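You operate a simulated robot arm through the tools that you are given. There is no shell and no other tool.

Carry out the task below with a simulated robot arm. There is one attempt and no reset: what you move stays moved.

Task
Clamp the cores, try the purple plug in the core at number 92, then press GOOD.
Fine: try that core alone; put the plug back and turn the teal star knob back to FREE. Set down upright: what you pick out.

Only the result counts: the job must be done as asked and must still hold three seconds after the hand-in. Knocking over, shifting, dropping, spilling or breaking anything else fails it.

Robot
A 6-joint arm with a four-finger gripper, fixed in place. Base frame: the origin is at the foot of the arm, x ahead of it, y to its left, z up. Units: mm, rad, N and s.
Its first joint turns from -2.897 to 2.897 rad. Payload 3.67 kg.
Tool frame: the origin (TCP) lies between the finger pads and is the grasp point; the fingertips stand 28 mm ahead of it; z points along the fingers, y is the line along which they close. The gripper opens to 112 mm. The gripper's body begins 73 mm behind the TCP.
Orientation is that of the tool frame in the base frame, as [roll, pitch, yaw] about the fixed x, y, z axes, in that order (R = Rz(yaw) Ry(pitch) Rx(roll)). With the fingers straight down and closing along the base's y, the tool's x points along the base's -x, its y along +y and its z along -z.

Tools
- The arm moves only by the tool move_arm. Its argument "commands" is a list of rows, each a list of 3 entries, a list of its own where there are three numbers: the gripper command, from -1 (fully open) to 1 (shut), values between in proportion, then the shift along the tool's x, y, z in cm, then the turn, a rotation vector about the tool's x, y, z in rad. In form: [[grip, [x, y, z], [rx, ry, rz]], ...]. A call has 1 to 20 rows; each row shifts and turns the commanded pose from where the row before left it, along the tool's axes as they then stand. A row lasts 0.2 s, in which the tool goes at most 50 mm and 0.15 rad; a call with a longer step from one row to the next is refused whole, and so is a gripper value outside its range. A pose out of reach is approached as far as the arm can. The call stops where the force on the tool passes 40 N (or 10 N more than at its start, if that is more) or the arm is blocked; 0.2 s more then pass. Each finger halts on what it meets, pressing with about 27 N; the grip force reading is that of the motor and also rises with nothing between the fingers. The clock runs only during rows and for 0.2 s after the last one: add rows that do not move to give the fingers time. The reply holds the time, the measured pose of the TCP, the force on the tool along the base axes, the opening and the grip force, in the units named above and with some noise, with the torque about the TCP (base axes, N m) and any sound that the robot's microphone picked up.
- Cameras (640 x 400 px; columns grow to the right, rows downward): "scene" is fixed at [48.6, 500.2, 1396.3]; the picture's right is [-0.17, -0.98, 0.00], its down [-0.44, 0.08, -0.90] and it looks along [0.88, -0.15, -0.44] (base axes); focal length 366 px, centre (320, 200). "wrist" rides on the gripper at [60, -18, -104] in the tool frame; the picture's right is [0.29, 0.96, 0.00], its down [-0.80, 0.24, -0.55] and it looks along [-0.53, 0.16, 0.83] (tool axes); focal length 234 px, centre (320, 200). There is no depth. A picture from a camera that has moved, and an enlarged one, comes with that camera's place and axes in the base frame and with its lens.
- get_image(camera): a new picture of that camera. It takes no simulated time.
- close_up(camera, box): a new picture of the part [left, top, right, bottom] of that camera's present view, enlarged. It takes no simulated time.
- hand_in(): hands the job in; it is judged then, once.

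Places have to be worked out from the pictures, the camera data and where the tool is seen. Open the gripper and draw the arm clear of the work before you hand the job in, unless the task says otherwise.

The tools are called after "Call:" as name(argument=value, ...) on one line, values as JSON. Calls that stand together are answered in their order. move_arm: Moves the arm, as the interface text tells. Its arguments: {"type":"object","properties":{"commands":{"type":"array"}},"required":["commands"]} The other tools are called the same way: get_image (camera) takes a picture; close_up (camera, box) takes an enlarged picture of a part of a camera's view; hand_in () hands the job in.

At the start:

```text
time: 0.0
position: [390.3, 249.7, 1216.3]
tcp_rot: [3.141, 0.0, -3.138]
force: [1.2, 0.3, 0.8]
moment: [-0.02, 0.02, 0.04]
width: 112.0
gripper_force: 0.1
```

scene: 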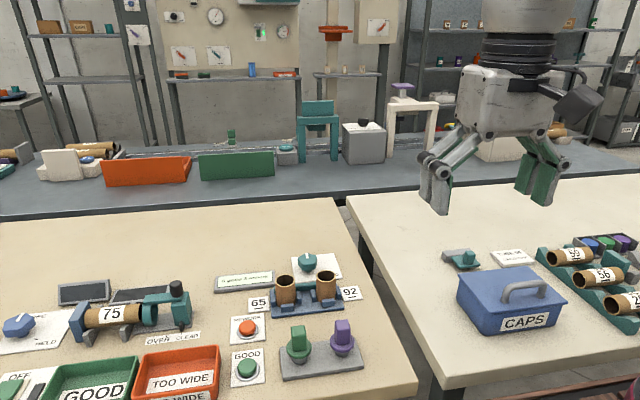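
wrist: 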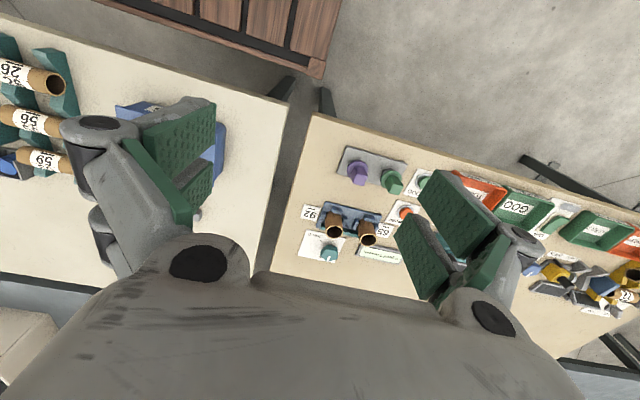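

I'll start by looking closely at the gauge station: the cores, the plugs, the teal knob and the buttons.

Call:
close_up(camera="scene", box=[210, 240, 380, 390])

Call:
close_up(camera="scene", box=[0, 260, 240, 400])

Call:
close_up(camera="wrist", box=[280, 130, 480, 280])

```text
2.67 times, centred on (295, 315) of scene
camera zoom: at [48.6, 500.2, 1396.3], right [-0.17, -0.98, 0.0], down [-0.44, 0.08, -0.9], along [0.88, -0.15, -0.44], focal length 975 px, centre (387, -107)
```

zoom: 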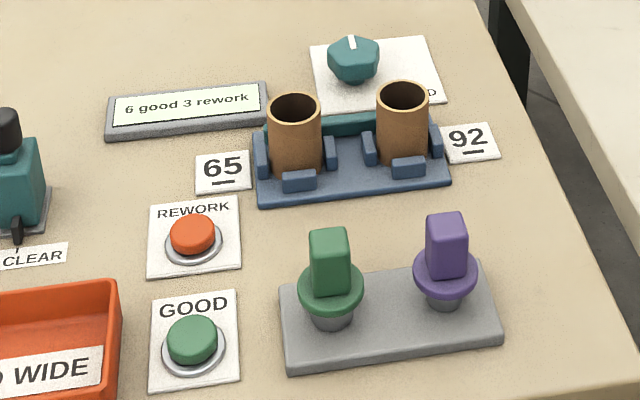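

```text
2.67 times, centred on (120, 330) of scene
camera zoom: at [48.6, 500.2, 1396.3], right [-0.17, -0.98, 0.0], down [-0.44, 0.08, -0.9], along [0.88, -0.15, -0.44], focal length 975 px, centre (853, -147)
```

zoom: 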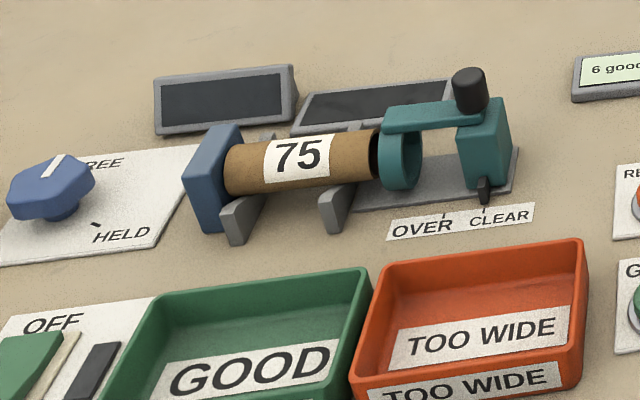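

```text
2.67 times, centred on (380, 205) of wrist
camera zoom: at [330.3, 232.6, 1320.7], right [-0.29, 0.96, 0.0], down [0.8, 0.24, 0.55], along [0.53, 0.16, -0.83], focal length 624 px, centre (160, 187)
```

zoom: 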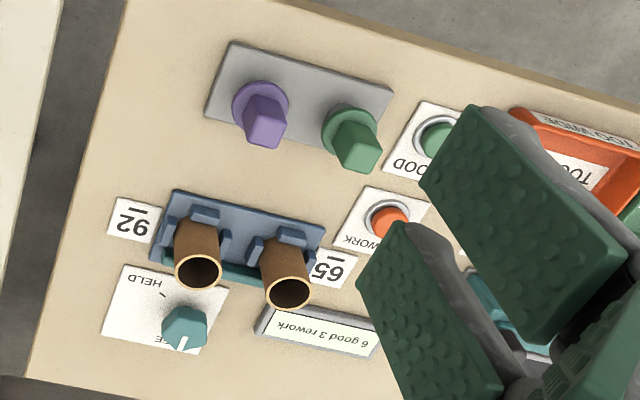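

From the two views I triangulate the table at z≈820. The core 92 rim is near (690, 377, 889), the purple handle top near (528, 377, 905), the teal knob near (800, 403) and GOOD near (523, 551). I'll move above the station for a better look.

Call:
move_arm(commands=[[-1, [-2.1, 1.9, 1.95], [0, 0, 0]], [-1, [-2.1, 1.9, 1.95], [0, 0, 0]], [-1, [-2.1, 1.9, 1.95], [0, 0, 0]], [-1, [-2.1, 1.9, 1.95], [0, 0, 0]], [-1, [-2.1, 1.9, 1.95], [0, 0, 0]], [-1, [-2.1, 1.9, 1.95], [0, 0, 0]], [-1, [-2.1, 1.9, 1.95], [0, 0, 0]], [-1, [-2.1, 1.9, 1.95], [0, 0, 0]], [-1, [0, 0, 0], [0, 0, 0]]])

Call:
get_image(camera="wrist")

Call:
get_image(camera="scene")

```text
time: 2.0
position: [558.4, 401.4, 1058.9]
tcp_rot: [-3.141, 0.0, -3.14]
force: [0.2, 0.2, 0.4]
moment: [0.04, -0.01, 0.01]
width: 111.9
gripper_force: 0.0
```

```text
taken
camera wrist: at [499.0, 385.5, 1164.7], right [-0.29, 0.96, 0.0], down [0.8, 0.24, 0.55], along [0.53, 0.16, -0.83], focal length 234 px, centre (320, 200)
```

wrist: 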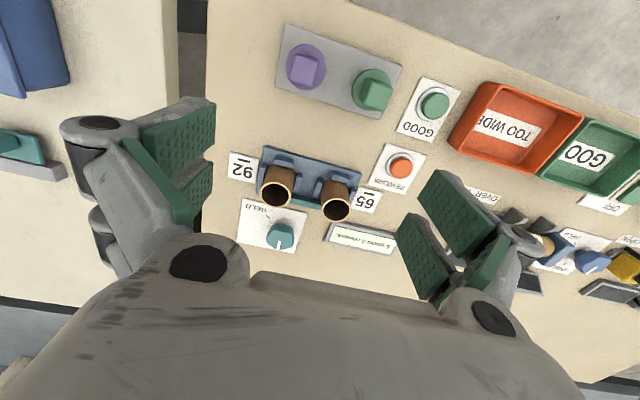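

```text
taken
```

scene: 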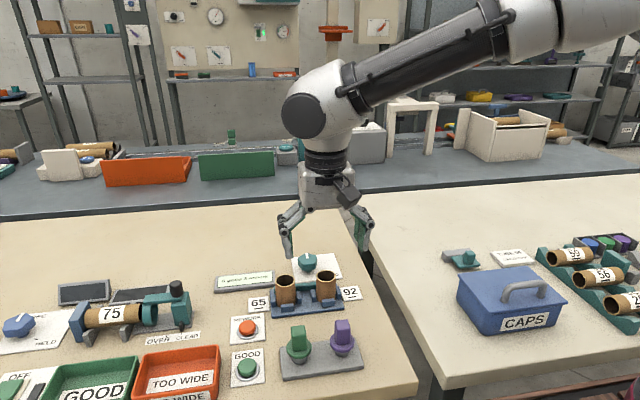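

The view is clear and the whole station is in the wrist frame. I'll take close-ups to measure the knob dial, the cores and the plugs.

Call:
close_up(camera="wrist", box=[210, 130, 410, 255])

Call:
close_up(camera="wrist", box=[260, 10, 480, 148])

Call:
close_up(camera="scene", box=[270, 240, 370, 310])

Call:
close_up(camera="wrist", box=[225, 190, 320, 255])

```text
3.20 times, centred on (310, 192) of wrist
camera zoom: at [499.0, 385.5, 1164.7], right [-0.29, 0.96, 0.0], down [0.8, 0.24, 0.55], along [0.53, 0.16, -0.83], focal length 749 px, centre (352, 224)
```

zoom: 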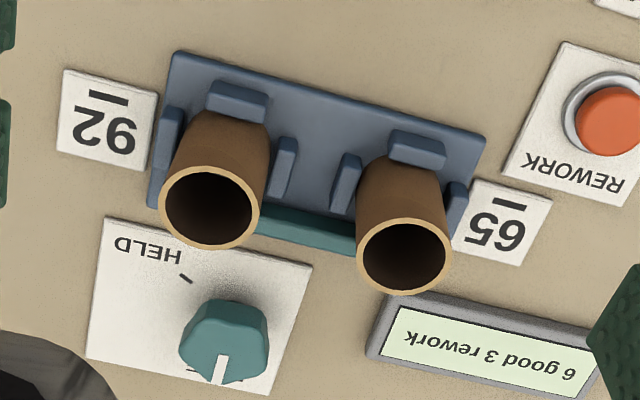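

```text
2.90 times, centred on (370, 79) of wrist
camera zoom: at [499.0, 385.5, 1164.7], right [-0.29, 0.96, 0.0], down [0.8, 0.24, 0.55], along [0.53, 0.16, -0.83], focal length 679 px, centre (175, 551)
```

zoom: 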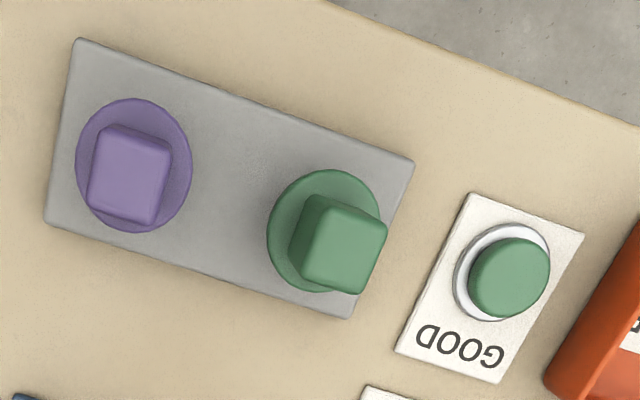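

```text
5.71 times, centred on (320, 275) of scene
camera zoom: at [48.6, 500.2, 1396.3], right [-0.17, -0.98, 0.0], down [-0.44, 0.08, -0.9], along [0.88, -0.15, -0.44], focal length 2090 px, centre (320, -229)
```

zoom: 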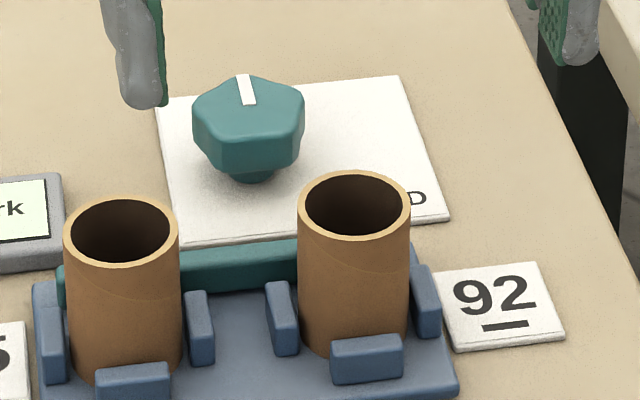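

```text
6.15 times, centred on (272, 222) of wrist
camera zoom: at [499.0, 385.5, 1164.7], right [-0.29, 0.96, 0.0], down [0.8, 0.24, 0.55], along [0.53, 0.16, -0.83], focal length 1441 px, centre (612, 62)
```

zoom: 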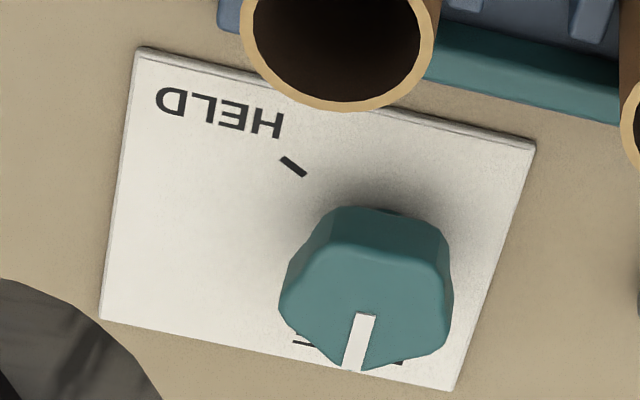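

The dial plate is axis-aligned, roughly x 753–861 and y 321–439, and the pointer now points along +x at FREE. I'll move further over the knob to fix its height and centre.

Call:
move_arm(commands=[[-1, [-3.0, 0, 0], [0, 0, 0]], [-1, [-3.0, 0, 0], [0, 0, 0]], [-1, [-3.0, 0, 0], [0, 0, 0]], [-1, [-3.0, 0, 0], [0, 0, 0]], [-1, [0, 0, 0], [0, 0, 0]]])

Call:
get_image(camera="wrist")

Call:
close_up(camera="wrist", box=[220, 60, 400, 180])

```text
time: 3.2
position: [676.6, 402.8, 1058.6]
tcp_rot: [3.141, 0.0, -3.14]
force: [0.3, -0.5, -0.3]
moment: [0.0, 0.0, 0.03]
width: 111.8
gripper_force: 0.0
```

```text
taken
camera wrist: at [618.1, 385.9, 1164.8], right [-0.29, 0.96, 0.0], down [0.8, 0.24, 0.55], along [0.53, 0.16, -0.83], focal length 234 px, centre (320, 200)
```

wrist: 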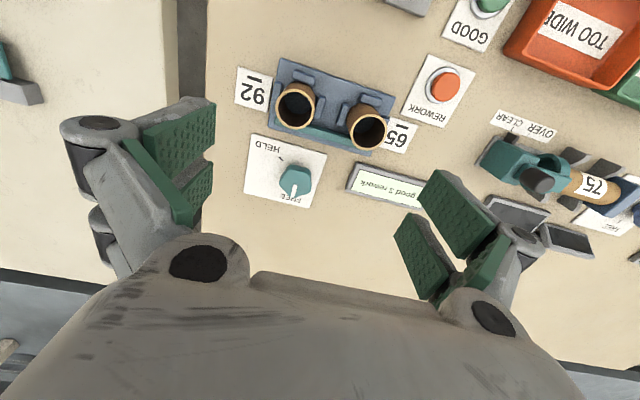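

```text
3.33 times, centred on (310, 120) of wrist
camera zoom: at [618.1, 385.9, 1164.8], right [-0.29, 0.96, 0.0], down [0.8, 0.24, 0.55], along [0.53, 0.16, -0.83], focal length 781 px, centre (353, 467)
```

zoom: 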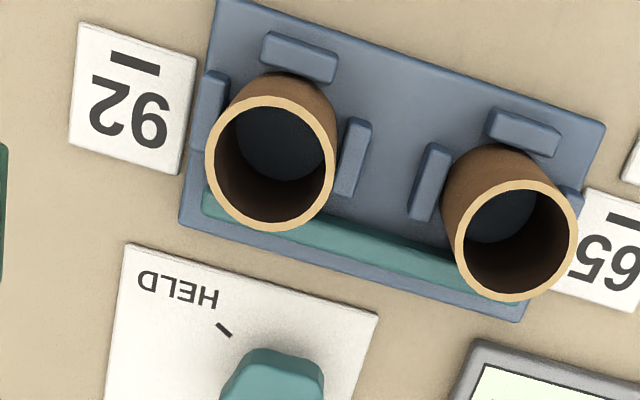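

The core rims and bores are now visible from nearly above. Next I'll close in on the dial and knob from this pose.

Call:
close_up(camera="wrist", box=[236, 134, 340, 212])

Call:
close_up(camera="wrist", box=[230, 50, 330, 125])

```text
5.13 times, centred on (288, 173) of wrist
camera zoom: at [618.1, 385.9, 1164.8], right [-0.29, 0.96, 0.0], down [0.8, 0.24, 0.55], along [0.53, 0.16, -0.83], focal length 1201 px, centre (484, 338)
```

zoom: 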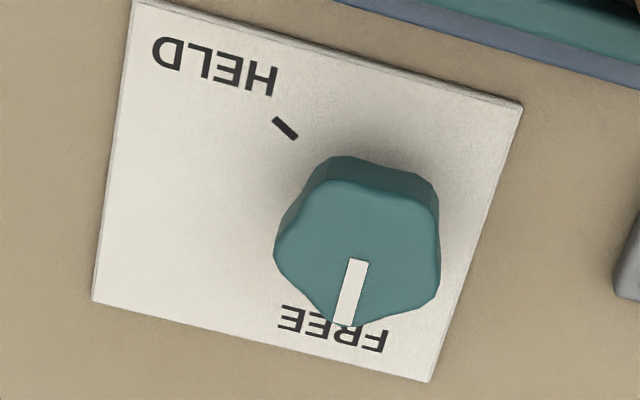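

```text
5.33 times, centred on (280, 88) of wrist
camera zoom: at [618.1, 385.9, 1164.8], right [-0.29, 0.96, 0.0], down [0.8, 0.24, 0.55], along [0.53, 0.16, -0.83], focal length 1249 px, centre (533, 800)
```

zoom: 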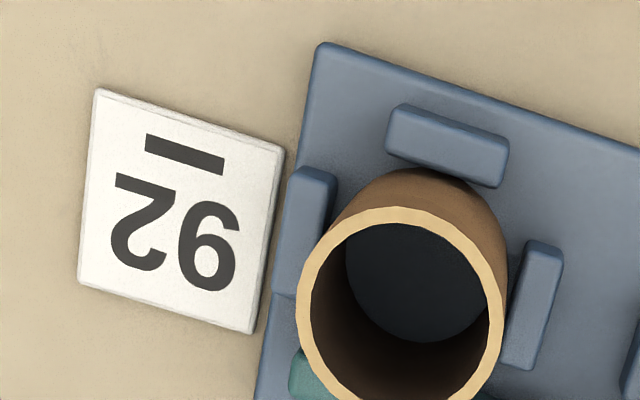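

I place the knob's pentagon centre at about (793, 402), top z≈861, radius ≈26 mm. The HELD tick lies at about -113° from the pointer, clockwise seen from above. I'll move above the knob and yaw the tool by +54° so the fingers can close on a flat and the opposite vertex with room to turn.

Call:
move_arm(commands=[[-0.4, [-3.9, 0, 2.0], [0, 0, 0]], [-0.4, [-3.9, 0, 2.0], [0, 0, 0]], [-0.4, [-3.8, 0, 2.0], [0, 0, 0]], [-0.4, [0, 0, 2.0], [0, 0, -0.1346]], [-0.4, [0, 0, 2.0], [0, 0, -0.1346]], [-0.4, [0, 0, 0], [0, 0, -0.1346]], [-0.4, [0, 0, 0], [0, 0, -0.1346]], [-0.4, [0, 0, 0], [0, 0, -0.1346]], [-0.4, [0, 0, 0], [0, 0, -0.1346]], [-0.4, [0, 0, 0], [0, 0, -0.1346]], [-0.4, [0, 0, 0], [0, 0, 0]]])

Call:
get_image(camera="wrist")

Call:
get_image(camera="scene")

```text
time: 5.6
position: [793.4, 401.9, 958.8]
tcp_rot: [-3.141, 0.0, -2.195]
force: [0.0, -0.9, -0.1]
moment: [-0.01, -0.03, 0.01]
width: 78.7
gripper_force: 0.1
```

```text
taken
camera wrist: at [773.2, 344.4, 1064.4], right [-0.94, 0.33, 0.0], down [0.27, 0.79, 0.55], along [0.18, 0.52, -0.83], focal length 234 px, centre (320, 200)
```

wrist: 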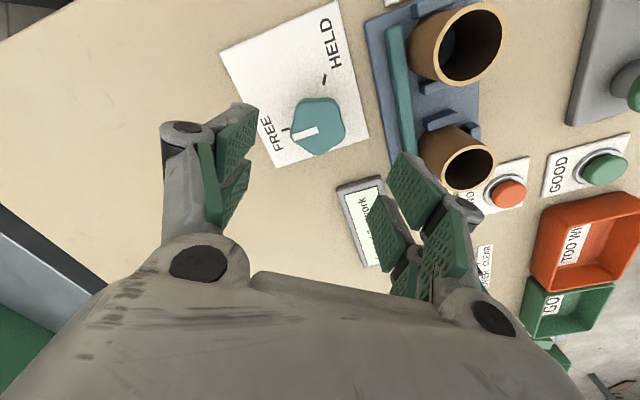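

```text
taken
```

scene: 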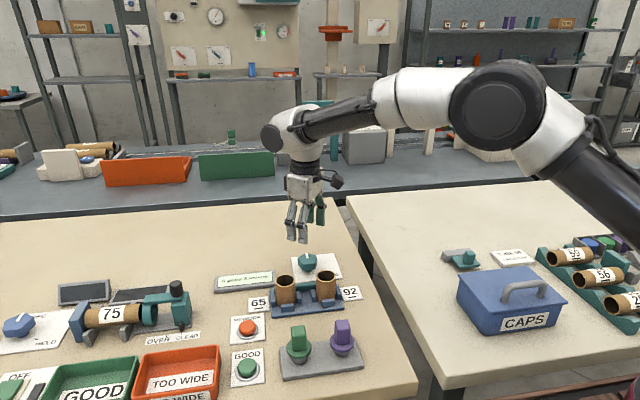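

The tool is yawed and standing above the knob. I'll zoom in to check that the knob centre lies on the tool axis, which should project to about (320, 131) at the knob-top height.

Call:
close_up(camera="wrist", box=[250, 70, 390, 175])

```text
3.81 times, centred on (320, 122) of wrist
camera zoom: at [773.2, 344.4, 1064.4], right [-0.94, 0.33, 0.0], down [0.27, 0.79, 0.55], along [0.18, 0.52, -0.83], focal length 892 px, centre (320, 495)
```

zoom: 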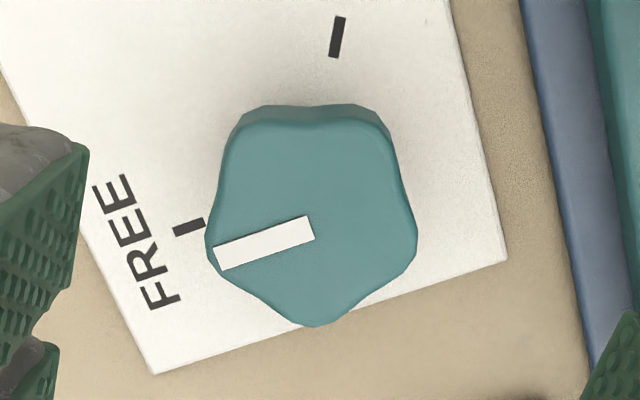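

The knob centre sits within a few mm of the tool axis. I'll nudge it by (+1.5, -1) mm and descend until the fingertips are just above the knob, then re-check.

Call:
move_arm(commands=[[-0.4, [0.15, -0.1, 1.9], [0, 0, 0]], [-0.4, [0, 0, 1.9], [0, 0, 0]], [-0.4, [0, 0, 1.9], [0, 0, 0]], [-0.4, [0, 0, 0], [0, 0, 0]]])

Call:
get_image(camera="wrist")

Call:
close_up(camera="scene", box=[260, 200, 360, 300])

```text
time: 6.6
position: [794.1, 400.4, 903.4]
tcp_rot: [-3.141, 0.002, -2.198]
force: [0.5, -0.2, -0.7]
moment: [-0.01, -0.01, 0.03]
width: 78.1
gripper_force: 0.1
```

```text
taken
camera wrist: at [774.1, 343.4, 1008.4], right [-0.94, 0.33, 0.0], down [0.27, 0.79, 0.55], along [0.18, 0.52, -0.83], focal length 234 px, centre (320, 200)
```

wrist: 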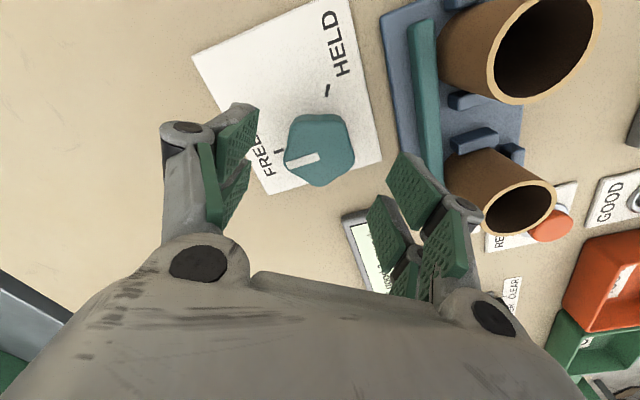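

```text
4.00 times, centred on (310, 250) of scene
camera zoom: at [48.6, 500.2, 1396.3], right [-0.17, -0.98, 0.0], down [-0.44, 0.08, -0.9], along [0.88, -0.15, -0.44], focal length 1463 px, centre (360, 0)
```

zoom: 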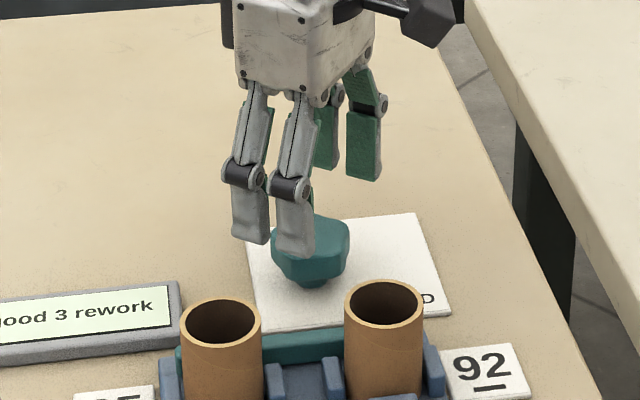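

The fingers straddle the knob. I'll zoom in on the wrist view to measure the centre again at this closer range.

Call:
close_up(camera="wrist", box=[230, 90, 410, 210])

```text
3.33 times, centred on (320, 150) of wrist
camera zoom: at [774.1, 343.4, 1008.4], right [-0.94, 0.33, 0.0], down [0.27, 0.79, 0.55], along [0.18, 0.52, -0.83], focal length 781 px, centre (320, 367)
```

zoom: 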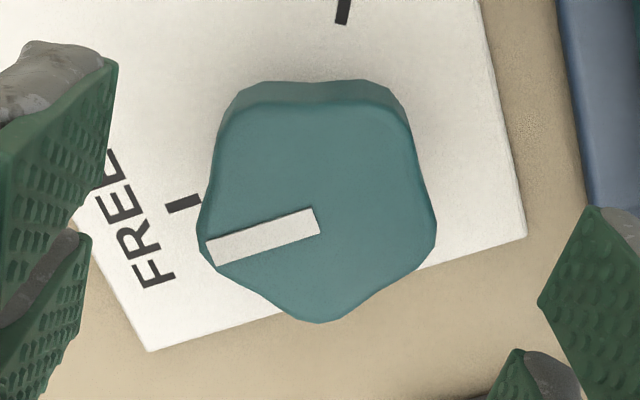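

Triangulating the two tool heights puts the knob axis at (794.3, 400.9) and its top at about 857, so the tool is centred on it. I'll descend to z≈856, with the fingertips about 6 mm above the plate, and close on the knob.

Call:
move_arm(commands=[[-0.4, [0, 0, 1.6], [0, 0, 0]], [-0.4, [0, 0, 1.6], [0, 0, 0]], [-0.4, [0, 0, 1.5], [0, 0, 0]], [-0.4, [0, 0, 0], [0, 0, 0]], [-0.2, [0, 0, 0], [0, 0, 0]], [0.0, [0, 0, 0], [0, 0, 0]], [0.2, [0, 0, 0], [0, 0, 0]], [0.5, [0, 0, 0], [0, 0, 0]], [0.5, [0, 0, 0], [0, 0, 0]]])

Call:
close_up(camera="wrist", box=[200, 80, 440, 240])

```text
time: 8.6
position: [794.6, 400.8, 853.2]
tcp_rot: [-3.14, 0.001, -2.198]
force: [12.4, -7.3, -0.6]
moment: [-0.11, -0.32, 0.05]
width: 43.9
gripper_force: 44.3
```

```text
2.50 times, centred on (320, 160) of wrist
camera zoom: at [774.8, 343.1, 959.7], right [-0.94, 0.33, 0.0], down [0.27, 0.79, 0.55], along [0.18, 0.52, -0.83], focal length 585 px, centre (320, 300)
```

zoom: 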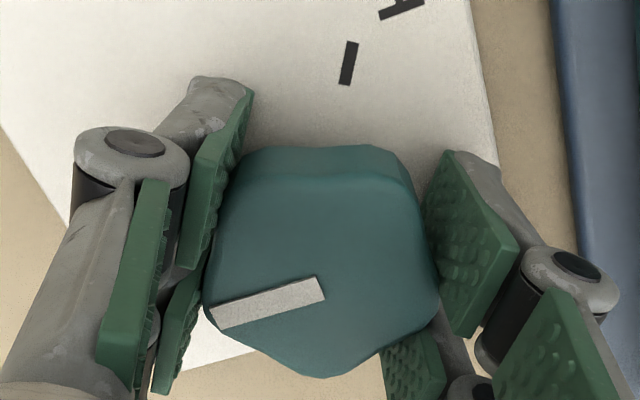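

The knob is gripped at 43.9 mm with about 14 N of side load along the closing line. I'll relieve that by 1 mm along -tool y and begin turning clockwise from above (+rz), watching the forces.

Call:
move_arm(commands=[[0.5, [0, -0.1, 0], [0, 0, 0]], [0.5, [0, 0, 0], [0, 0, 0.1]], [0.5, [0, 0, 0], [0, 0, 0.1]], [0.5, [0, 0, 0], [0, 0, 0.1]]])

Call:
close_up(camera="wrist", box=[200, 80, 440, 240])

```text
time: 9.6
position: [795.3, 400.8, 852.9]
tcp_rot: [-3.14, 0.001, -2.498]
force: [21.6, 5.1, -5.9]
moment: [-0.22, 0.23, 0.04]
width: 43.8
gripper_force: 44.9
```

```text
2.50 times, centred on (320, 160) of wrist
camera zoom: at [758.4, 351.7, 959.7], right [-0.8, 0.59, 0.0], down [0.49, 0.67, 0.55], along [0.33, 0.45, -0.83], focal length 585 px, centre (320, 300)
```

zoom: 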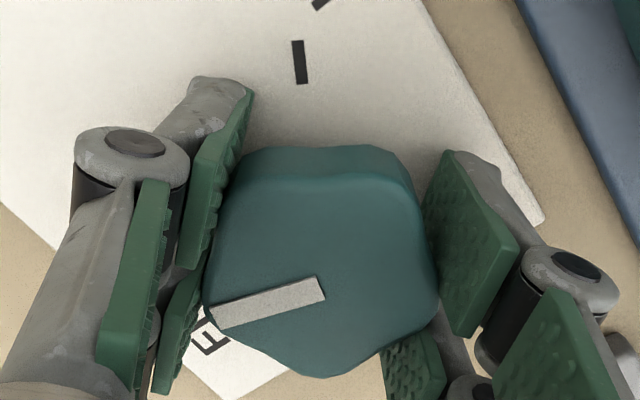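

The knob is turning with the fingers: the pointer is unchanged in the gripper and the tick is approaching. The knob still pushes the tool toward +x, so I'll shift 1.5 mm that way and keep turning.

Call:
move_arm(commands=[[0.5, [-0.14, -0.06, 0], [0, 0, 0]], [0.5, [0, 0, 0], [0, 0, 0.1]], [0.5, [0, 0, 0], [0, 0, 0.1]]])

```text
time: 10.4
position: [795.2, 400.8, 854.7]
tcp_rot: [3.141, -0.001, -2.698]
force: [4.9, 6.8, -11.2]
moment: [0.54, -0.01, 0.01]
width: 43.5
gripper_force: 45.1
```

The side force dropped. I'll keep turning; 0.5 rad of about 1.97 is done.

Call:
move_arm(commands=[[0.5, [0, 0, 0], [0, 0, 0.1]], [0.5, [0, 0, 0], [0, 0, 0.1]], [0.5, [0, 0, 0], [0, 0, 0.1]], [0.5, [0, 0, 0], [0, 0, 0.1]], [0.5, [0, 0, 0], [0, 0, 0.1]]])

Call:
close_up(camera="wrist", box=[200, 80, 440, 240])

```text
time: 11.6
position: [794.8, 400.7, 854.4]
tcp_rot: [-3.139, -0.001, 3.085]
force: [-4.4, 4.3, -16.4]
moment: [0.2, 0.62, -0.02]
width: 43.5
gripper_force: 45.0
```

```text
2.50 times, centred on (320, 160) of wrist
camera zoom: at [735.0, 387.5, 959.9], right [-0.23, 0.97, 0.0], down [0.81, 0.19, 0.55], along [0.54, 0.13, -0.83], focal length 585 px, centre (320, 300)
```

zoom: 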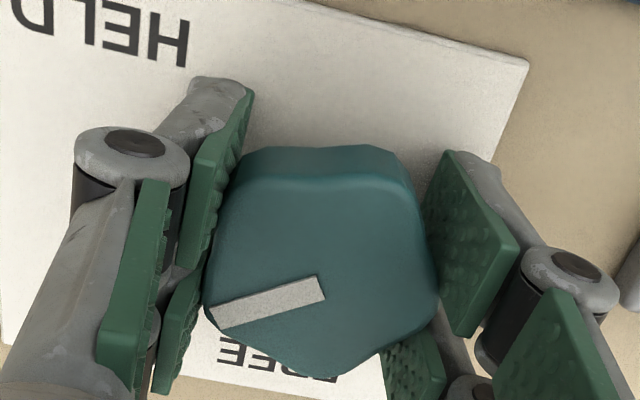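

The turn is about 1.0 rad so far, and the pointer is still rigid in the grip. There's a slight downward pull on the tool, so I'll lower 1 mm and continue turning.

Call:
move_arm(commands=[[0.5, [0, 0, 0.1], [0, 0, 0]], [0.5, [0, 0, 0], [0, 0, 0.1]], [0.5, [0, 0, 0], [0, 0, 0.1]], [0.5, [0, 0, 0], [0, 0, 0.1]], [0.5, [0, 0, 0], [0, 0, 0.1]], [0.5, [0, 0, 0], [0, 0, 0.1]], [0.5, [0, 0, 0], [0, 0, 0.1]]])

Call:
close_up(camera="wrist", box=[200, 80, 440, 240])

Call:
close_up(camera="scene", box=[230, 180, 390, 320])

```text
time: 13.2
position: [795.3, 399.4, 854.1]
tcp_rot: [3.141, 0.002, 2.484]
force: [-15.6, 0.2, -5.2]
moment: [0.17, -0.56, 0.04]
width: 43.9
gripper_force: 44.6
```

```text
2.50 times, centred on (320, 160) of wrist
camera zoom: at [737.2, 424.1, 959.8], right [0.36, 0.93, 0.0], down [0.78, -0.3, 0.55], along [0.52, -0.2, -0.83], focal length 585 px, centre (320, 300)
```

zoom: 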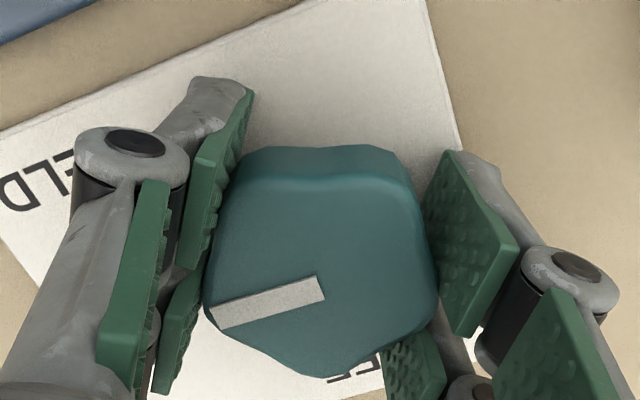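

```text
2.86 times, centred on (310, 250) of scene
camera zoom: at [48.6, 500.2, 1396.3], right [-0.17, -0.98, 0.0], down [-0.44, 0.08, -0.9], along [0.88, -0.15, -0.44], focal length 1045 px, centre (349, 57)
```

zoom: 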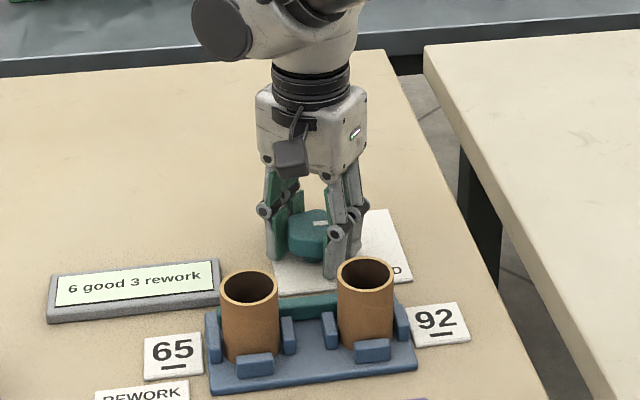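

The turn is at about 1.6 rad. I'll relieve the side load by 1 mm toward -x and continue in small steps, watching for a stop, a click or rising torque.

Call:
move_arm(commands=[[0.5, [0.08, -0.06, 0], [0, 0, 0]], [0.5, [0, 0, 0], [0, 0, 0.1]], [0.5, [0, 0, 0], [0, 0, 0.1]], [0.5, [0, 0, 0], [0, 0, 0.1]], [0.5, [0, 0, 0], [0, 0, 0.07]]])

Call:
get_image(camera="wrist")

Call:
close_up(camera="scene", box=[230, 180, 390, 320])

```text
time: 14.4
position: [794.3, 399.8, 854.3]
tcp_rot: [3.14, 0.0, 2.114]
force: [-0.5, -0.5, -7.1]
moment: [0.12, -0.63, -0.03]
width: 44.0
gripper_force: 45.0
```

```text
taken
camera wrist: at [749.0, 443.6, 959.8], right [0.67, 0.74, 0.0], down [0.62, -0.56, 0.55], along [0.41, -0.37, -0.83], focal length 234 px, centre (320, 200)
```

wrist: 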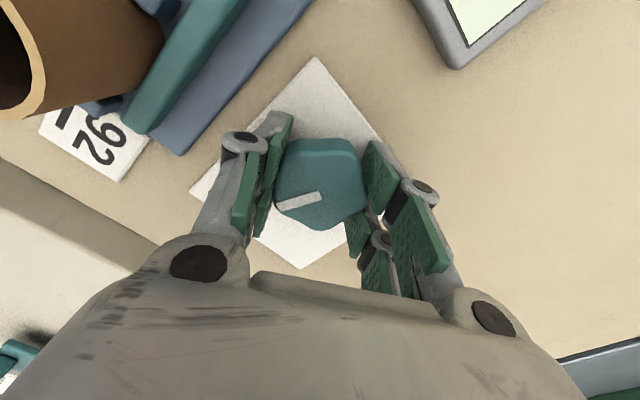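

```text
2.86 times, centred on (310, 250) of scene
camera zoom: at [48.6, 500.2, 1396.3], right [-0.17, -0.98, 0.0], down [-0.44, 0.08, -0.9], along [0.88, -0.15, -0.44], focal length 1045 px, centre (349, 57)
```

zoom: 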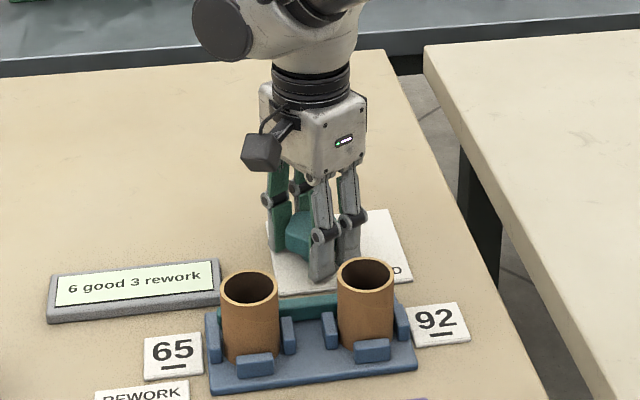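

There's no stop or click yet. Measuring the ticks puts HELD about 115–118° from the starting pointer, and I've turned 113°. I'll turn another 0.06 rad, then open to see the pointer against the tick.

Call:
move_arm(commands=[[0.5, [0, 0, 0], [0, 0, 0.03]], [0.5, [0, 0, 0], [0, 0, 0.03]], [0.5, [0, 0, 0], [0, 0, 0]]])

```text
time: 15.2
position: [794.3, 399.9, 855.2]
tcp_rot: [3.141, 0.0, 2.056]
force: [3.8, -3.7, -0.5]
moment: [-0.48, 0.04, -0.05]
width: 43.9
gripper_force: 44.9
```

There's no stop and the torque stays low. I'll open the fingers and rise to see where the pointer stands.

Call:
move_arm(commands=[[0.3, [0, 0, 0], [0, 0, 0]], [0.0, [0, 0, 0], [0, 0, 0]], [-0.4, [0, 0, 0], [0, 0, 0]], [-0.4, [0, 0, 0], [0, 0, 0]], [-0.4, [0, 0, -2.5], [0, 0, 0]], [-0.4, [0, 0, -2.5], [0, 0, 0]], [-0.4, [0, 0, -2.5], [0, 0, 0]], [-0.4, [0, 0, -2.5], [0, 0, 0]], [-0.4, [0, 0, 0], [0, 0, 0]]])

Call:
close_up(camera="wrist", box=[230, 60, 410, 180])

Call:
get_image(camera="wrist")

```text
time: 17.2
position: [794.2, 399.4, 956.7]
tcp_rot: [3.141, 0.001, 2.057]
force: [0.1, 0.0, 0.2]
moment: [0.02, -0.02, 0.01]
width: 78.4
gripper_force: 0.1
```

```text
3.33 times, centred on (320, 120) of wrist
camera zoom: at [751.3, 445.3, 1061.1], right [0.71, 0.7, 0.0], down [0.58, -0.59, 0.55], along [0.39, -0.39, -0.83], focal length 781 px, centre (320, 467)
```

zoom: 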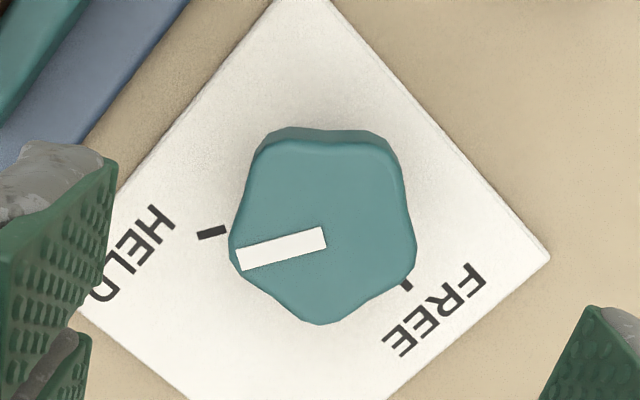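

```text
taken
camera wrist: at [751.3, 445.3, 1061.1], right [0.71, 0.7, 0.0], down [0.58, -0.59, 0.55], along [0.39, -0.39, -0.83], focal length 234 px, centre (320, 200)
```

wrist: 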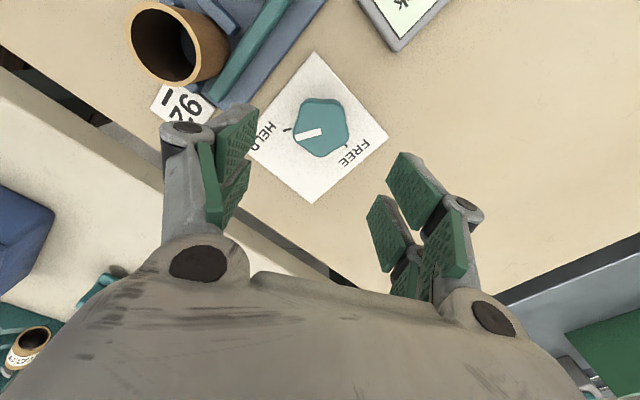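

The pointer now stands at the HELD tick just as it stood at the FREE tick before. I'll check the scene for whether the teal clamp bar has moved against the cores.

Call:
close_up(camera="scene", box=[240, 240, 370, 330])

Call:
close_up(camera="wrist", box=[100, 0, 340, 150])

```text
4.44 times, centred on (305, 285) of scene
camera zoom: at [48.6, 500.2, 1396.3], right [-0.17, -0.98, 0.0], down [-0.44, 0.08, -0.9], along [0.88, -0.15, -0.44], focal length 1625 px, centre (387, -178)
```

zoom: 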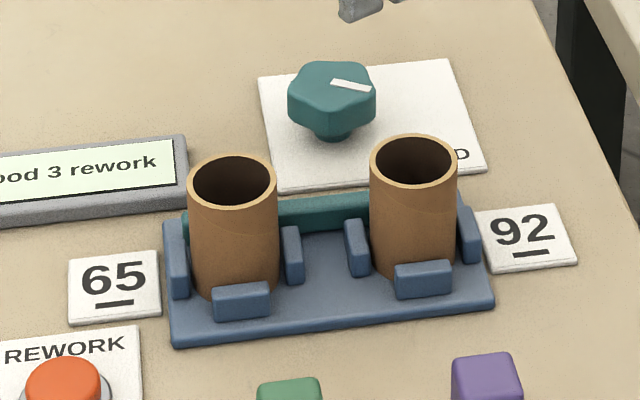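

```text
2.67 times, centred on (220, 75) of wrist
camera zoom: at [751.3, 445.3, 1061.1], right [0.71, 0.7, 0.0], down [0.58, -0.59, 0.55], along [0.39, -0.39, -0.83], focal length 624 px, centre (587, 533)
```

zoom: 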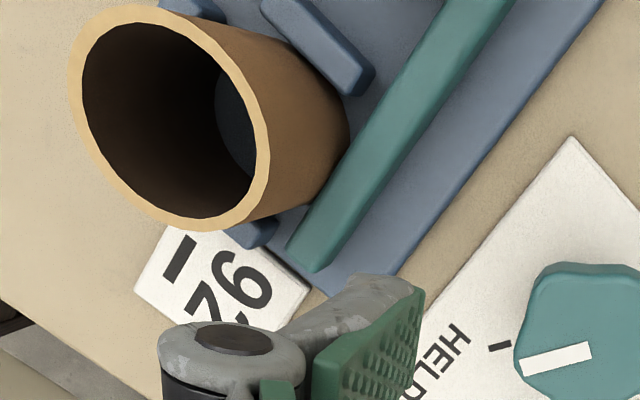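

The teal bar has advanced against the cores, so the clamp is on. Now I'll raise, rotate the tool back to square, and move over to look at the purple plug from close range.

Call:
move_arm(commands=[[-0.4, [0, 0, -1.3], [0, 0, -0.1356]], [-0.4, [0, 0, -1.3], [0, 0, -0.1356]], [-0.4, [0, 0, -1.3], [0, 0, -0.1356]], [-0.4, [0, 0, -1.3], [0, 0, -0.1356]], [-0.4, [0, 0, -1.3], [0, 0, -0.1356]], [-0.4, [0, 0, -1.3], [0, 0, -0.1356]], [-0.4, [0, 0, -1.3], [0, 0, -0.1356]], [-0.4, [0, 0, -1.3], [0, 0, -0.1356]], [-0.4, [0, 0, 0], [0, 0, 0]], [-0.4, [4.1, -0.4, 0], [0, 0, 0]], [-0.4, [4.1, -0.4, 0], [0, 0, 0]], [-0.4, [4.1, -0.4, 0], [0, 0, 0]], [-0.4, [4.1, -0.4, 0], [0, 0, 0]], [-0.4, [4.1, -0.4, 0], [0, 0, 0]], [-0.4, [4.1, -0.3, 0], [0, 0, 0]], [-0.4, [0, 0, 0], [0, 0, 0]]])

Call:
get_image(camera="wrist")

Call:
get_image(camera="scene")

```text
time: 20.6
position: [547.4, 376.3, 1057.9]
tcp_rot: [-3.141, -0.001, 3.139]
force: [0.0, -0.9, 0.1]
moment: [0.0, -0.03, 0.01]
width: 78.2
gripper_force: 0.1
```

```text
taken
camera wrist: at [488.5, 360.2, 1162.4], right [-0.29, 0.96, 0.0], down [0.8, 0.24, 0.55], along [0.53, 0.16, -0.83], focal length 234 px, centre (320, 200)
```

wrist: 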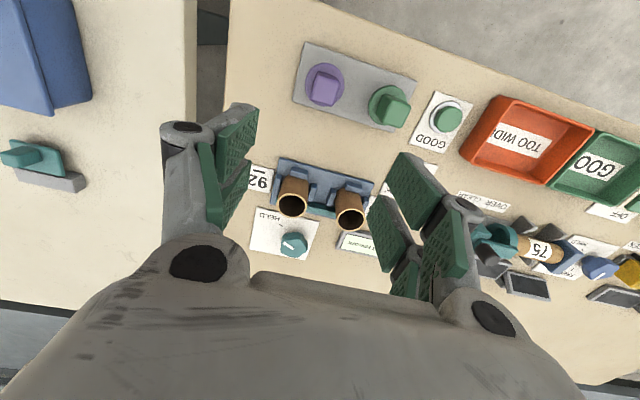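

```text
taken
```

scene: 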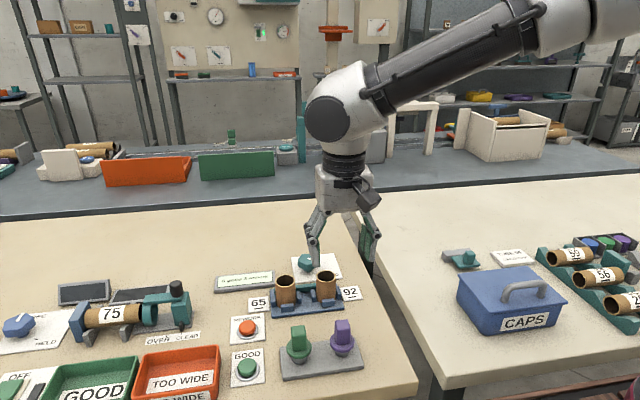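

The tool is back to square with a clear view. I'll measure the purple plug's handle, flange and pin, plus the clamp bar, from both cameras.

Call:
close_up(camera="wrist", box=[285, 30, 425, 135])

Call:
close_up(camera="scene", box=[270, 310, 370, 385])

Call:
close_up(camera="wrist", box=[240, 145, 390, 265])

```text
3.81 times, centred on (355, 82) of wrist
camera zoom: at [488.5, 360.2, 1162.4], right [-0.29, 0.96, 0.0], down [0.8, 0.24, 0.55], along [0.53, 0.16, -0.83], focal length 892 px, centre (187, 648)
```

zoom: 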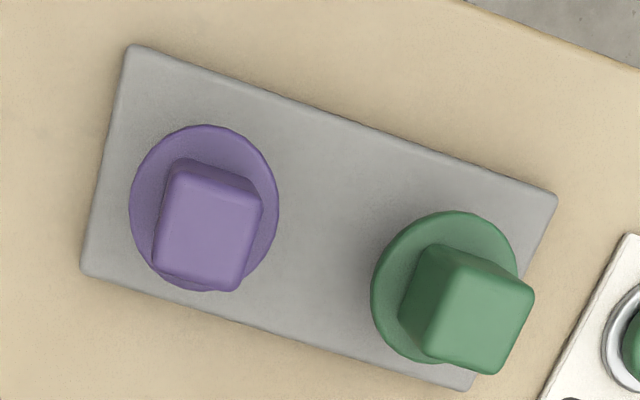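

```text
5.33 times, centred on (320, 348) of scene
camera zoom: at [48.6, 500.2, 1396.3], right [-0.17, -0.98, 0.0], down [-0.44, 0.08, -0.9], along [0.88, -0.15, -0.44], focal length 1950 px, centre (320, -587)
```

zoom: 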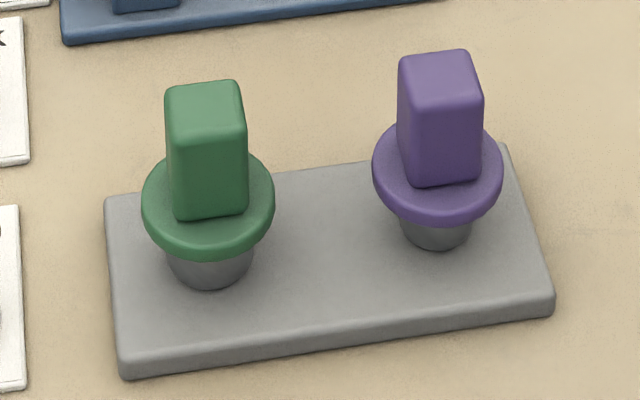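

```text
3.33 times, centred on (315, 205) of wrist
camera zoom: at [488.5, 360.2, 1162.4], right [-0.29, 0.96, 0.0], down [0.8, 0.24, 0.55], along [0.53, 0.16, -0.83], focal length 781 px, centre (337, 183)
```

zoom: 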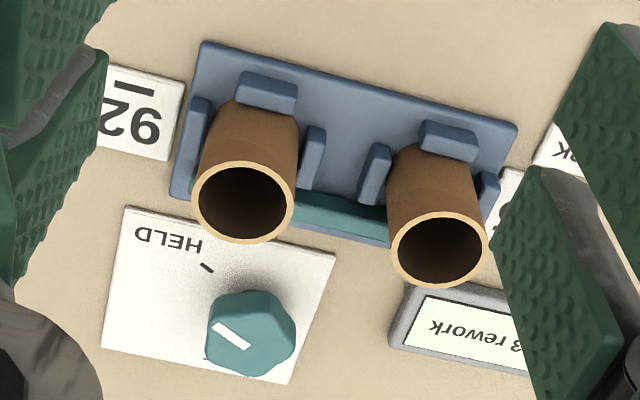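

The purple handle is a block about 25 mm square centred near (525, 377) with its top at z≈905. The flange top is near z≈865 and the pin is about 25 mm against a 37 mm bore. I'll descend above it with the opening narrowed to about 56 mm and re-check centring.

Call:
move_arm(commands=[[0.0, [1.1, 0.03, 2.5], [0, 0, 0]], [0.0, [1.1, 0.03, 2.5], [0, 0, 0]], [0.0, [0, 0, 2.4], [0, 0, 0]], [0.0, [0, 0, 2.4], [0, 0, 0]], [0.0, [0, 0, 0], [0, 0, 0]]])

Call:
close_up(camera="wrist", box=[200, 50, 440, 230])

Call:
close_up(camera="scene", box=[260, 230, 400, 385])

```text
time: 21.8
position: [528.5, 378.8, 959.2]
tcp_rot: [-3.141, -0.001, 3.139]
force: [0.3, -0.8, 0.7]
moment: [0.01, -0.02, 0.0]
width: 56.0
gripper_force: 0.1
```

```text
2.22 times, centred on (320, 140) of wrist
camera zoom: at [467.5, 362.3, 1064.8], right [-0.29, 0.96, 0.0], down [0.8, 0.24, 0.55], along [0.53, 0.16, -0.83], focal length 520 px, centre (320, 333)
```

zoom: 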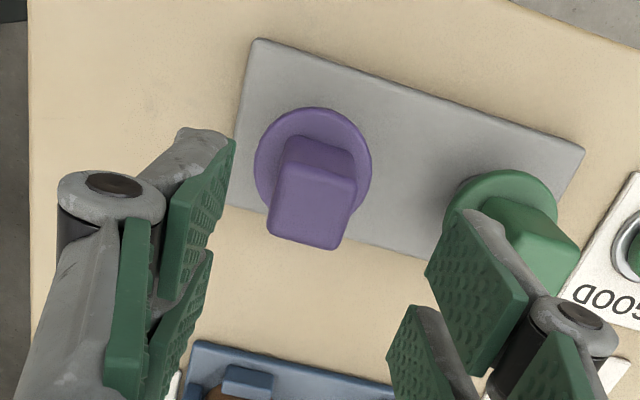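

```text
2.58 times, centred on (330, 308) of scene
camera zoom: at [48.6, 500.2, 1396.3], right [-0.17, -0.98, 0.0], down [-0.44, 0.08, -0.9], along [0.88, -0.15, -0.44], focal length 944 px, centre (294, -77)
```

zoom: 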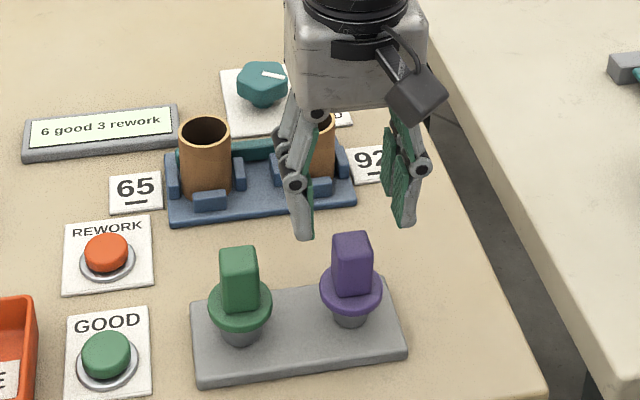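

The handle top triangulates to (526.4, 377.2, 901). I'll correct by about (-1.5, -1.2) mm and descend to TCP z≈900, then check fingertip clearance above the flange.

Call:
move_arm(commands=[[0.0, [0.15, -0.12, 2.0], [0, 0, 0]], [0.0, [0, 0, 2.0], [0, 0, 0]], [0.0, [0, 0, 1.9], [0, 0, 0]], [0.0, [0, 0, 0], [0, 0, 0]]])

Call:
close_up(camera="wrist", box=[200, 70, 440, 250])

Call:
close_up(camera="scene", box=[290, 290, 390, 380])

```text
time: 22.8
position: [524.6, 377.9, 900.5]
tcp_rot: [-3.141, 0.0, 3.139]
force: [0.1, 0.5, 0.0]
moment: [0.02, 0.01, -0.01]
width: 56.0
gripper_force: 0.0
```

```text
2.22 times, centred on (320, 160) of wrist
camera zoom: at [464.7, 360.8, 1005.6], right [-0.29, 0.96, 0.0], down [0.8, 0.24, 0.55], along [0.53, 0.16, -0.83], focal length 520 px, centre (320, 289)
```

zoom: 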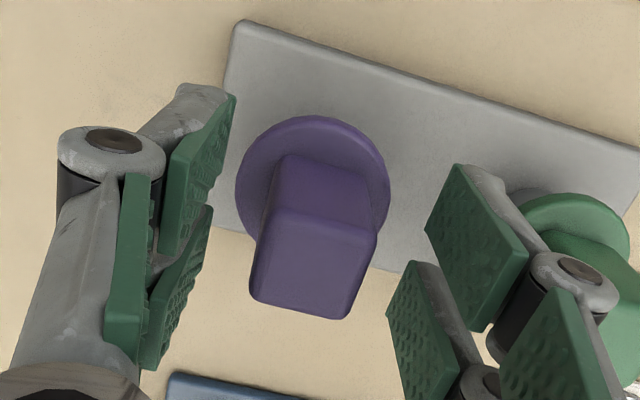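

```text
4.44 times, centred on (340, 335) of scene
camera zoom: at [48.6, 500.2, 1396.3], right [-0.17, -0.98, 0.0], down [-0.44, 0.08, -0.9], along [0.88, -0.15, -0.44], focal length 1625 px, centre (231, -400)
```

zoom: 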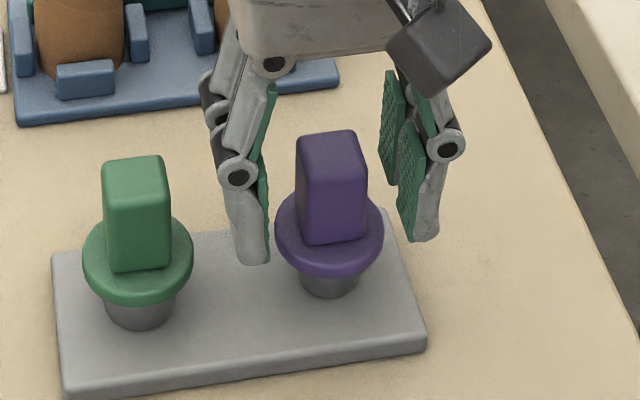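

The fingers straddle the handle evenly and the tips are above the flange. I'll lower 2 mm and close on the handle.

Call:
move_arm(commands=[[0.0, [0, 0, 0.2], [0, 0, 0]], [0.2, [0, 0, 0], [0, 0, 0]], [0.4, [0, 0, 0], [0, 0, 0]], [0.6, [0, 0, 0], [0, 0, 0]], [0.9, [0, 0, 0], [0, 0, 0]], [0.9, [0, 0, 0], [0, 0, 0]], [0.9, [0, 0, 0], [0, 0, 0]]])

Call:
close_up(camera="wrist", box=[200, 70, 440, 250])

Call:
close_up(camera="scene", box=[290, 290, 390, 380])

```text
time: 24.4
position: [524.3, 377.2, 898.5]
tcp_rot: [3.141, 0.001, 3.14]
force: [-0.1, -0.6, -0.2]
moment: [0.0, 0.02, 0.0]
width: 25.6
gripper_force: 26.9
```

```text
2.22 times, centred on (320, 160) of wrist
camera zoom: at [465.2, 360.6, 1003.9], right [-0.29, 0.96, 0.0], down [0.8, 0.24, 0.55], along [0.53, 0.16, -0.83], focal length 520 px, centre (320, 289)
```

zoom: 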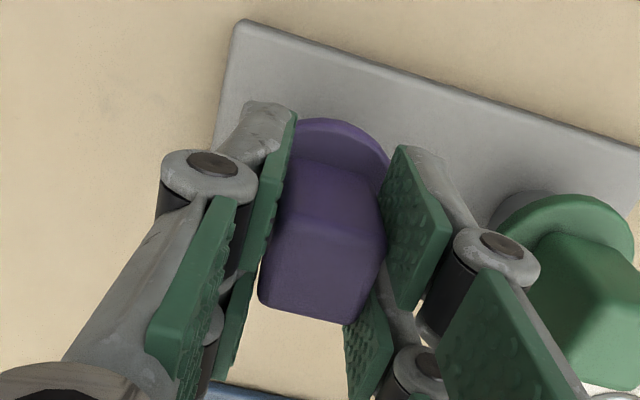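

```text
4.44 times, centred on (340, 335) of scene
camera zoom: at [48.6, 500.2, 1396.3], right [-0.17, -0.98, 0.0], down [-0.44, 0.08, -0.9], along [0.88, -0.15, -0.44], focal length 1625 px, centre (231, -400)
```

zoom: 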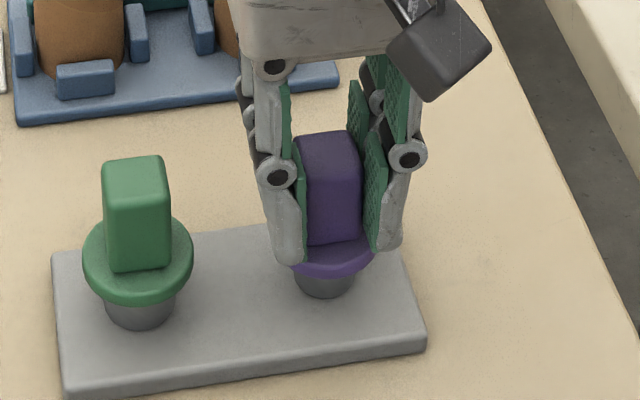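

Firm grip at 25.6 mm (about 27 N) with no side load. I'll lift straight up, keeping exact count of the moves so the plug can return to the same spot.

Call:
move_arm(commands=[[0.9, [0, 0, -0.5], [0, 0, 0]], [0.9, [0, 0, -1.0], [0, 0, 0]], [0.9, [0, 0, -1.5], [0, 0, 0]], [0.9, [0, 0, -3.0], [0, 0, 0]], [0.9, [0, 0, -3.0], [0, 0, 0]], [0.9, [0, 0, -3.0], [0, 0, 0]], [0.9, [0, 0, 0], [0, 0, 0]]])

Call:
get_image(camera="scene")

Call:
get_image(camera="wrist")

Call:
close_up(camera="scene", box=[260, 220, 400, 385])

```text
time: 26.0
position: [524.1, 376.9, 1020.8]
tcp_rot: [-3.141, 0.001, 3.138]
force: [0.2, -0.8, -1.8]
moment: [0.04, -0.03, -0.02]
width: 25.9
gripper_force: 27.3
```

```text
taken
```

scene: 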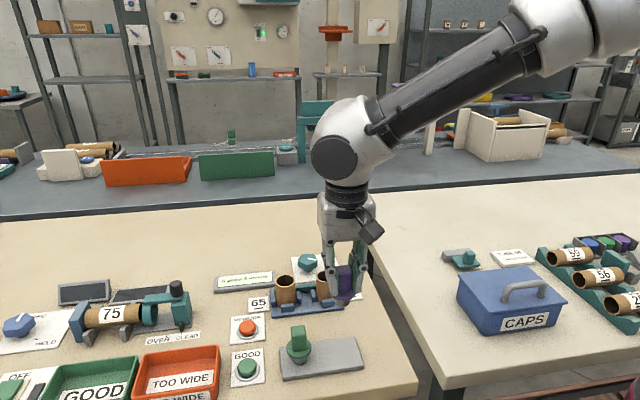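

```text
taken
camera wrist: at [465.1, 360.8, 1125.4], right [-0.29, 0.96, 0.0], down [0.8, 0.24, 0.55], along [0.53, 0.16, -0.83], focal length 234 px, centre (320, 200)
```

wrist: 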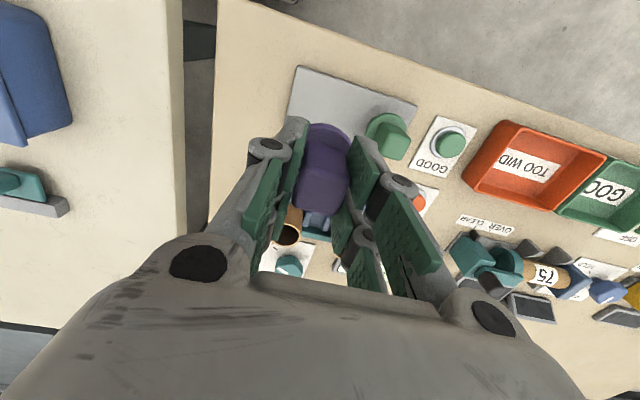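

```text
2.42 times, centred on (330, 302) of scene
camera zoom: at [48.6, 500.2, 1396.3], right [-0.17, -0.98, 0.0], down [-0.44, 0.08, -0.9], along [0.88, -0.15, -0.44], focal length 887 px, centre (296, -48)
```

zoom: 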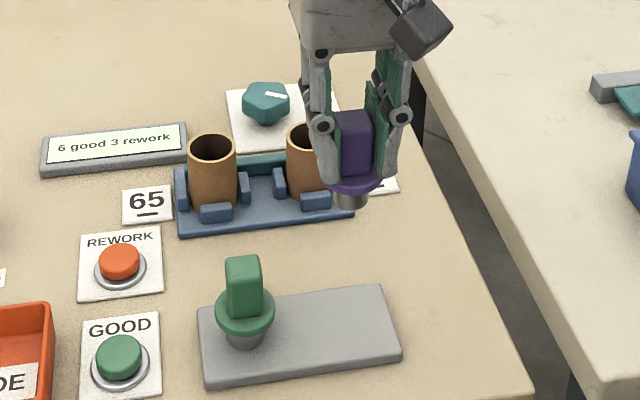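

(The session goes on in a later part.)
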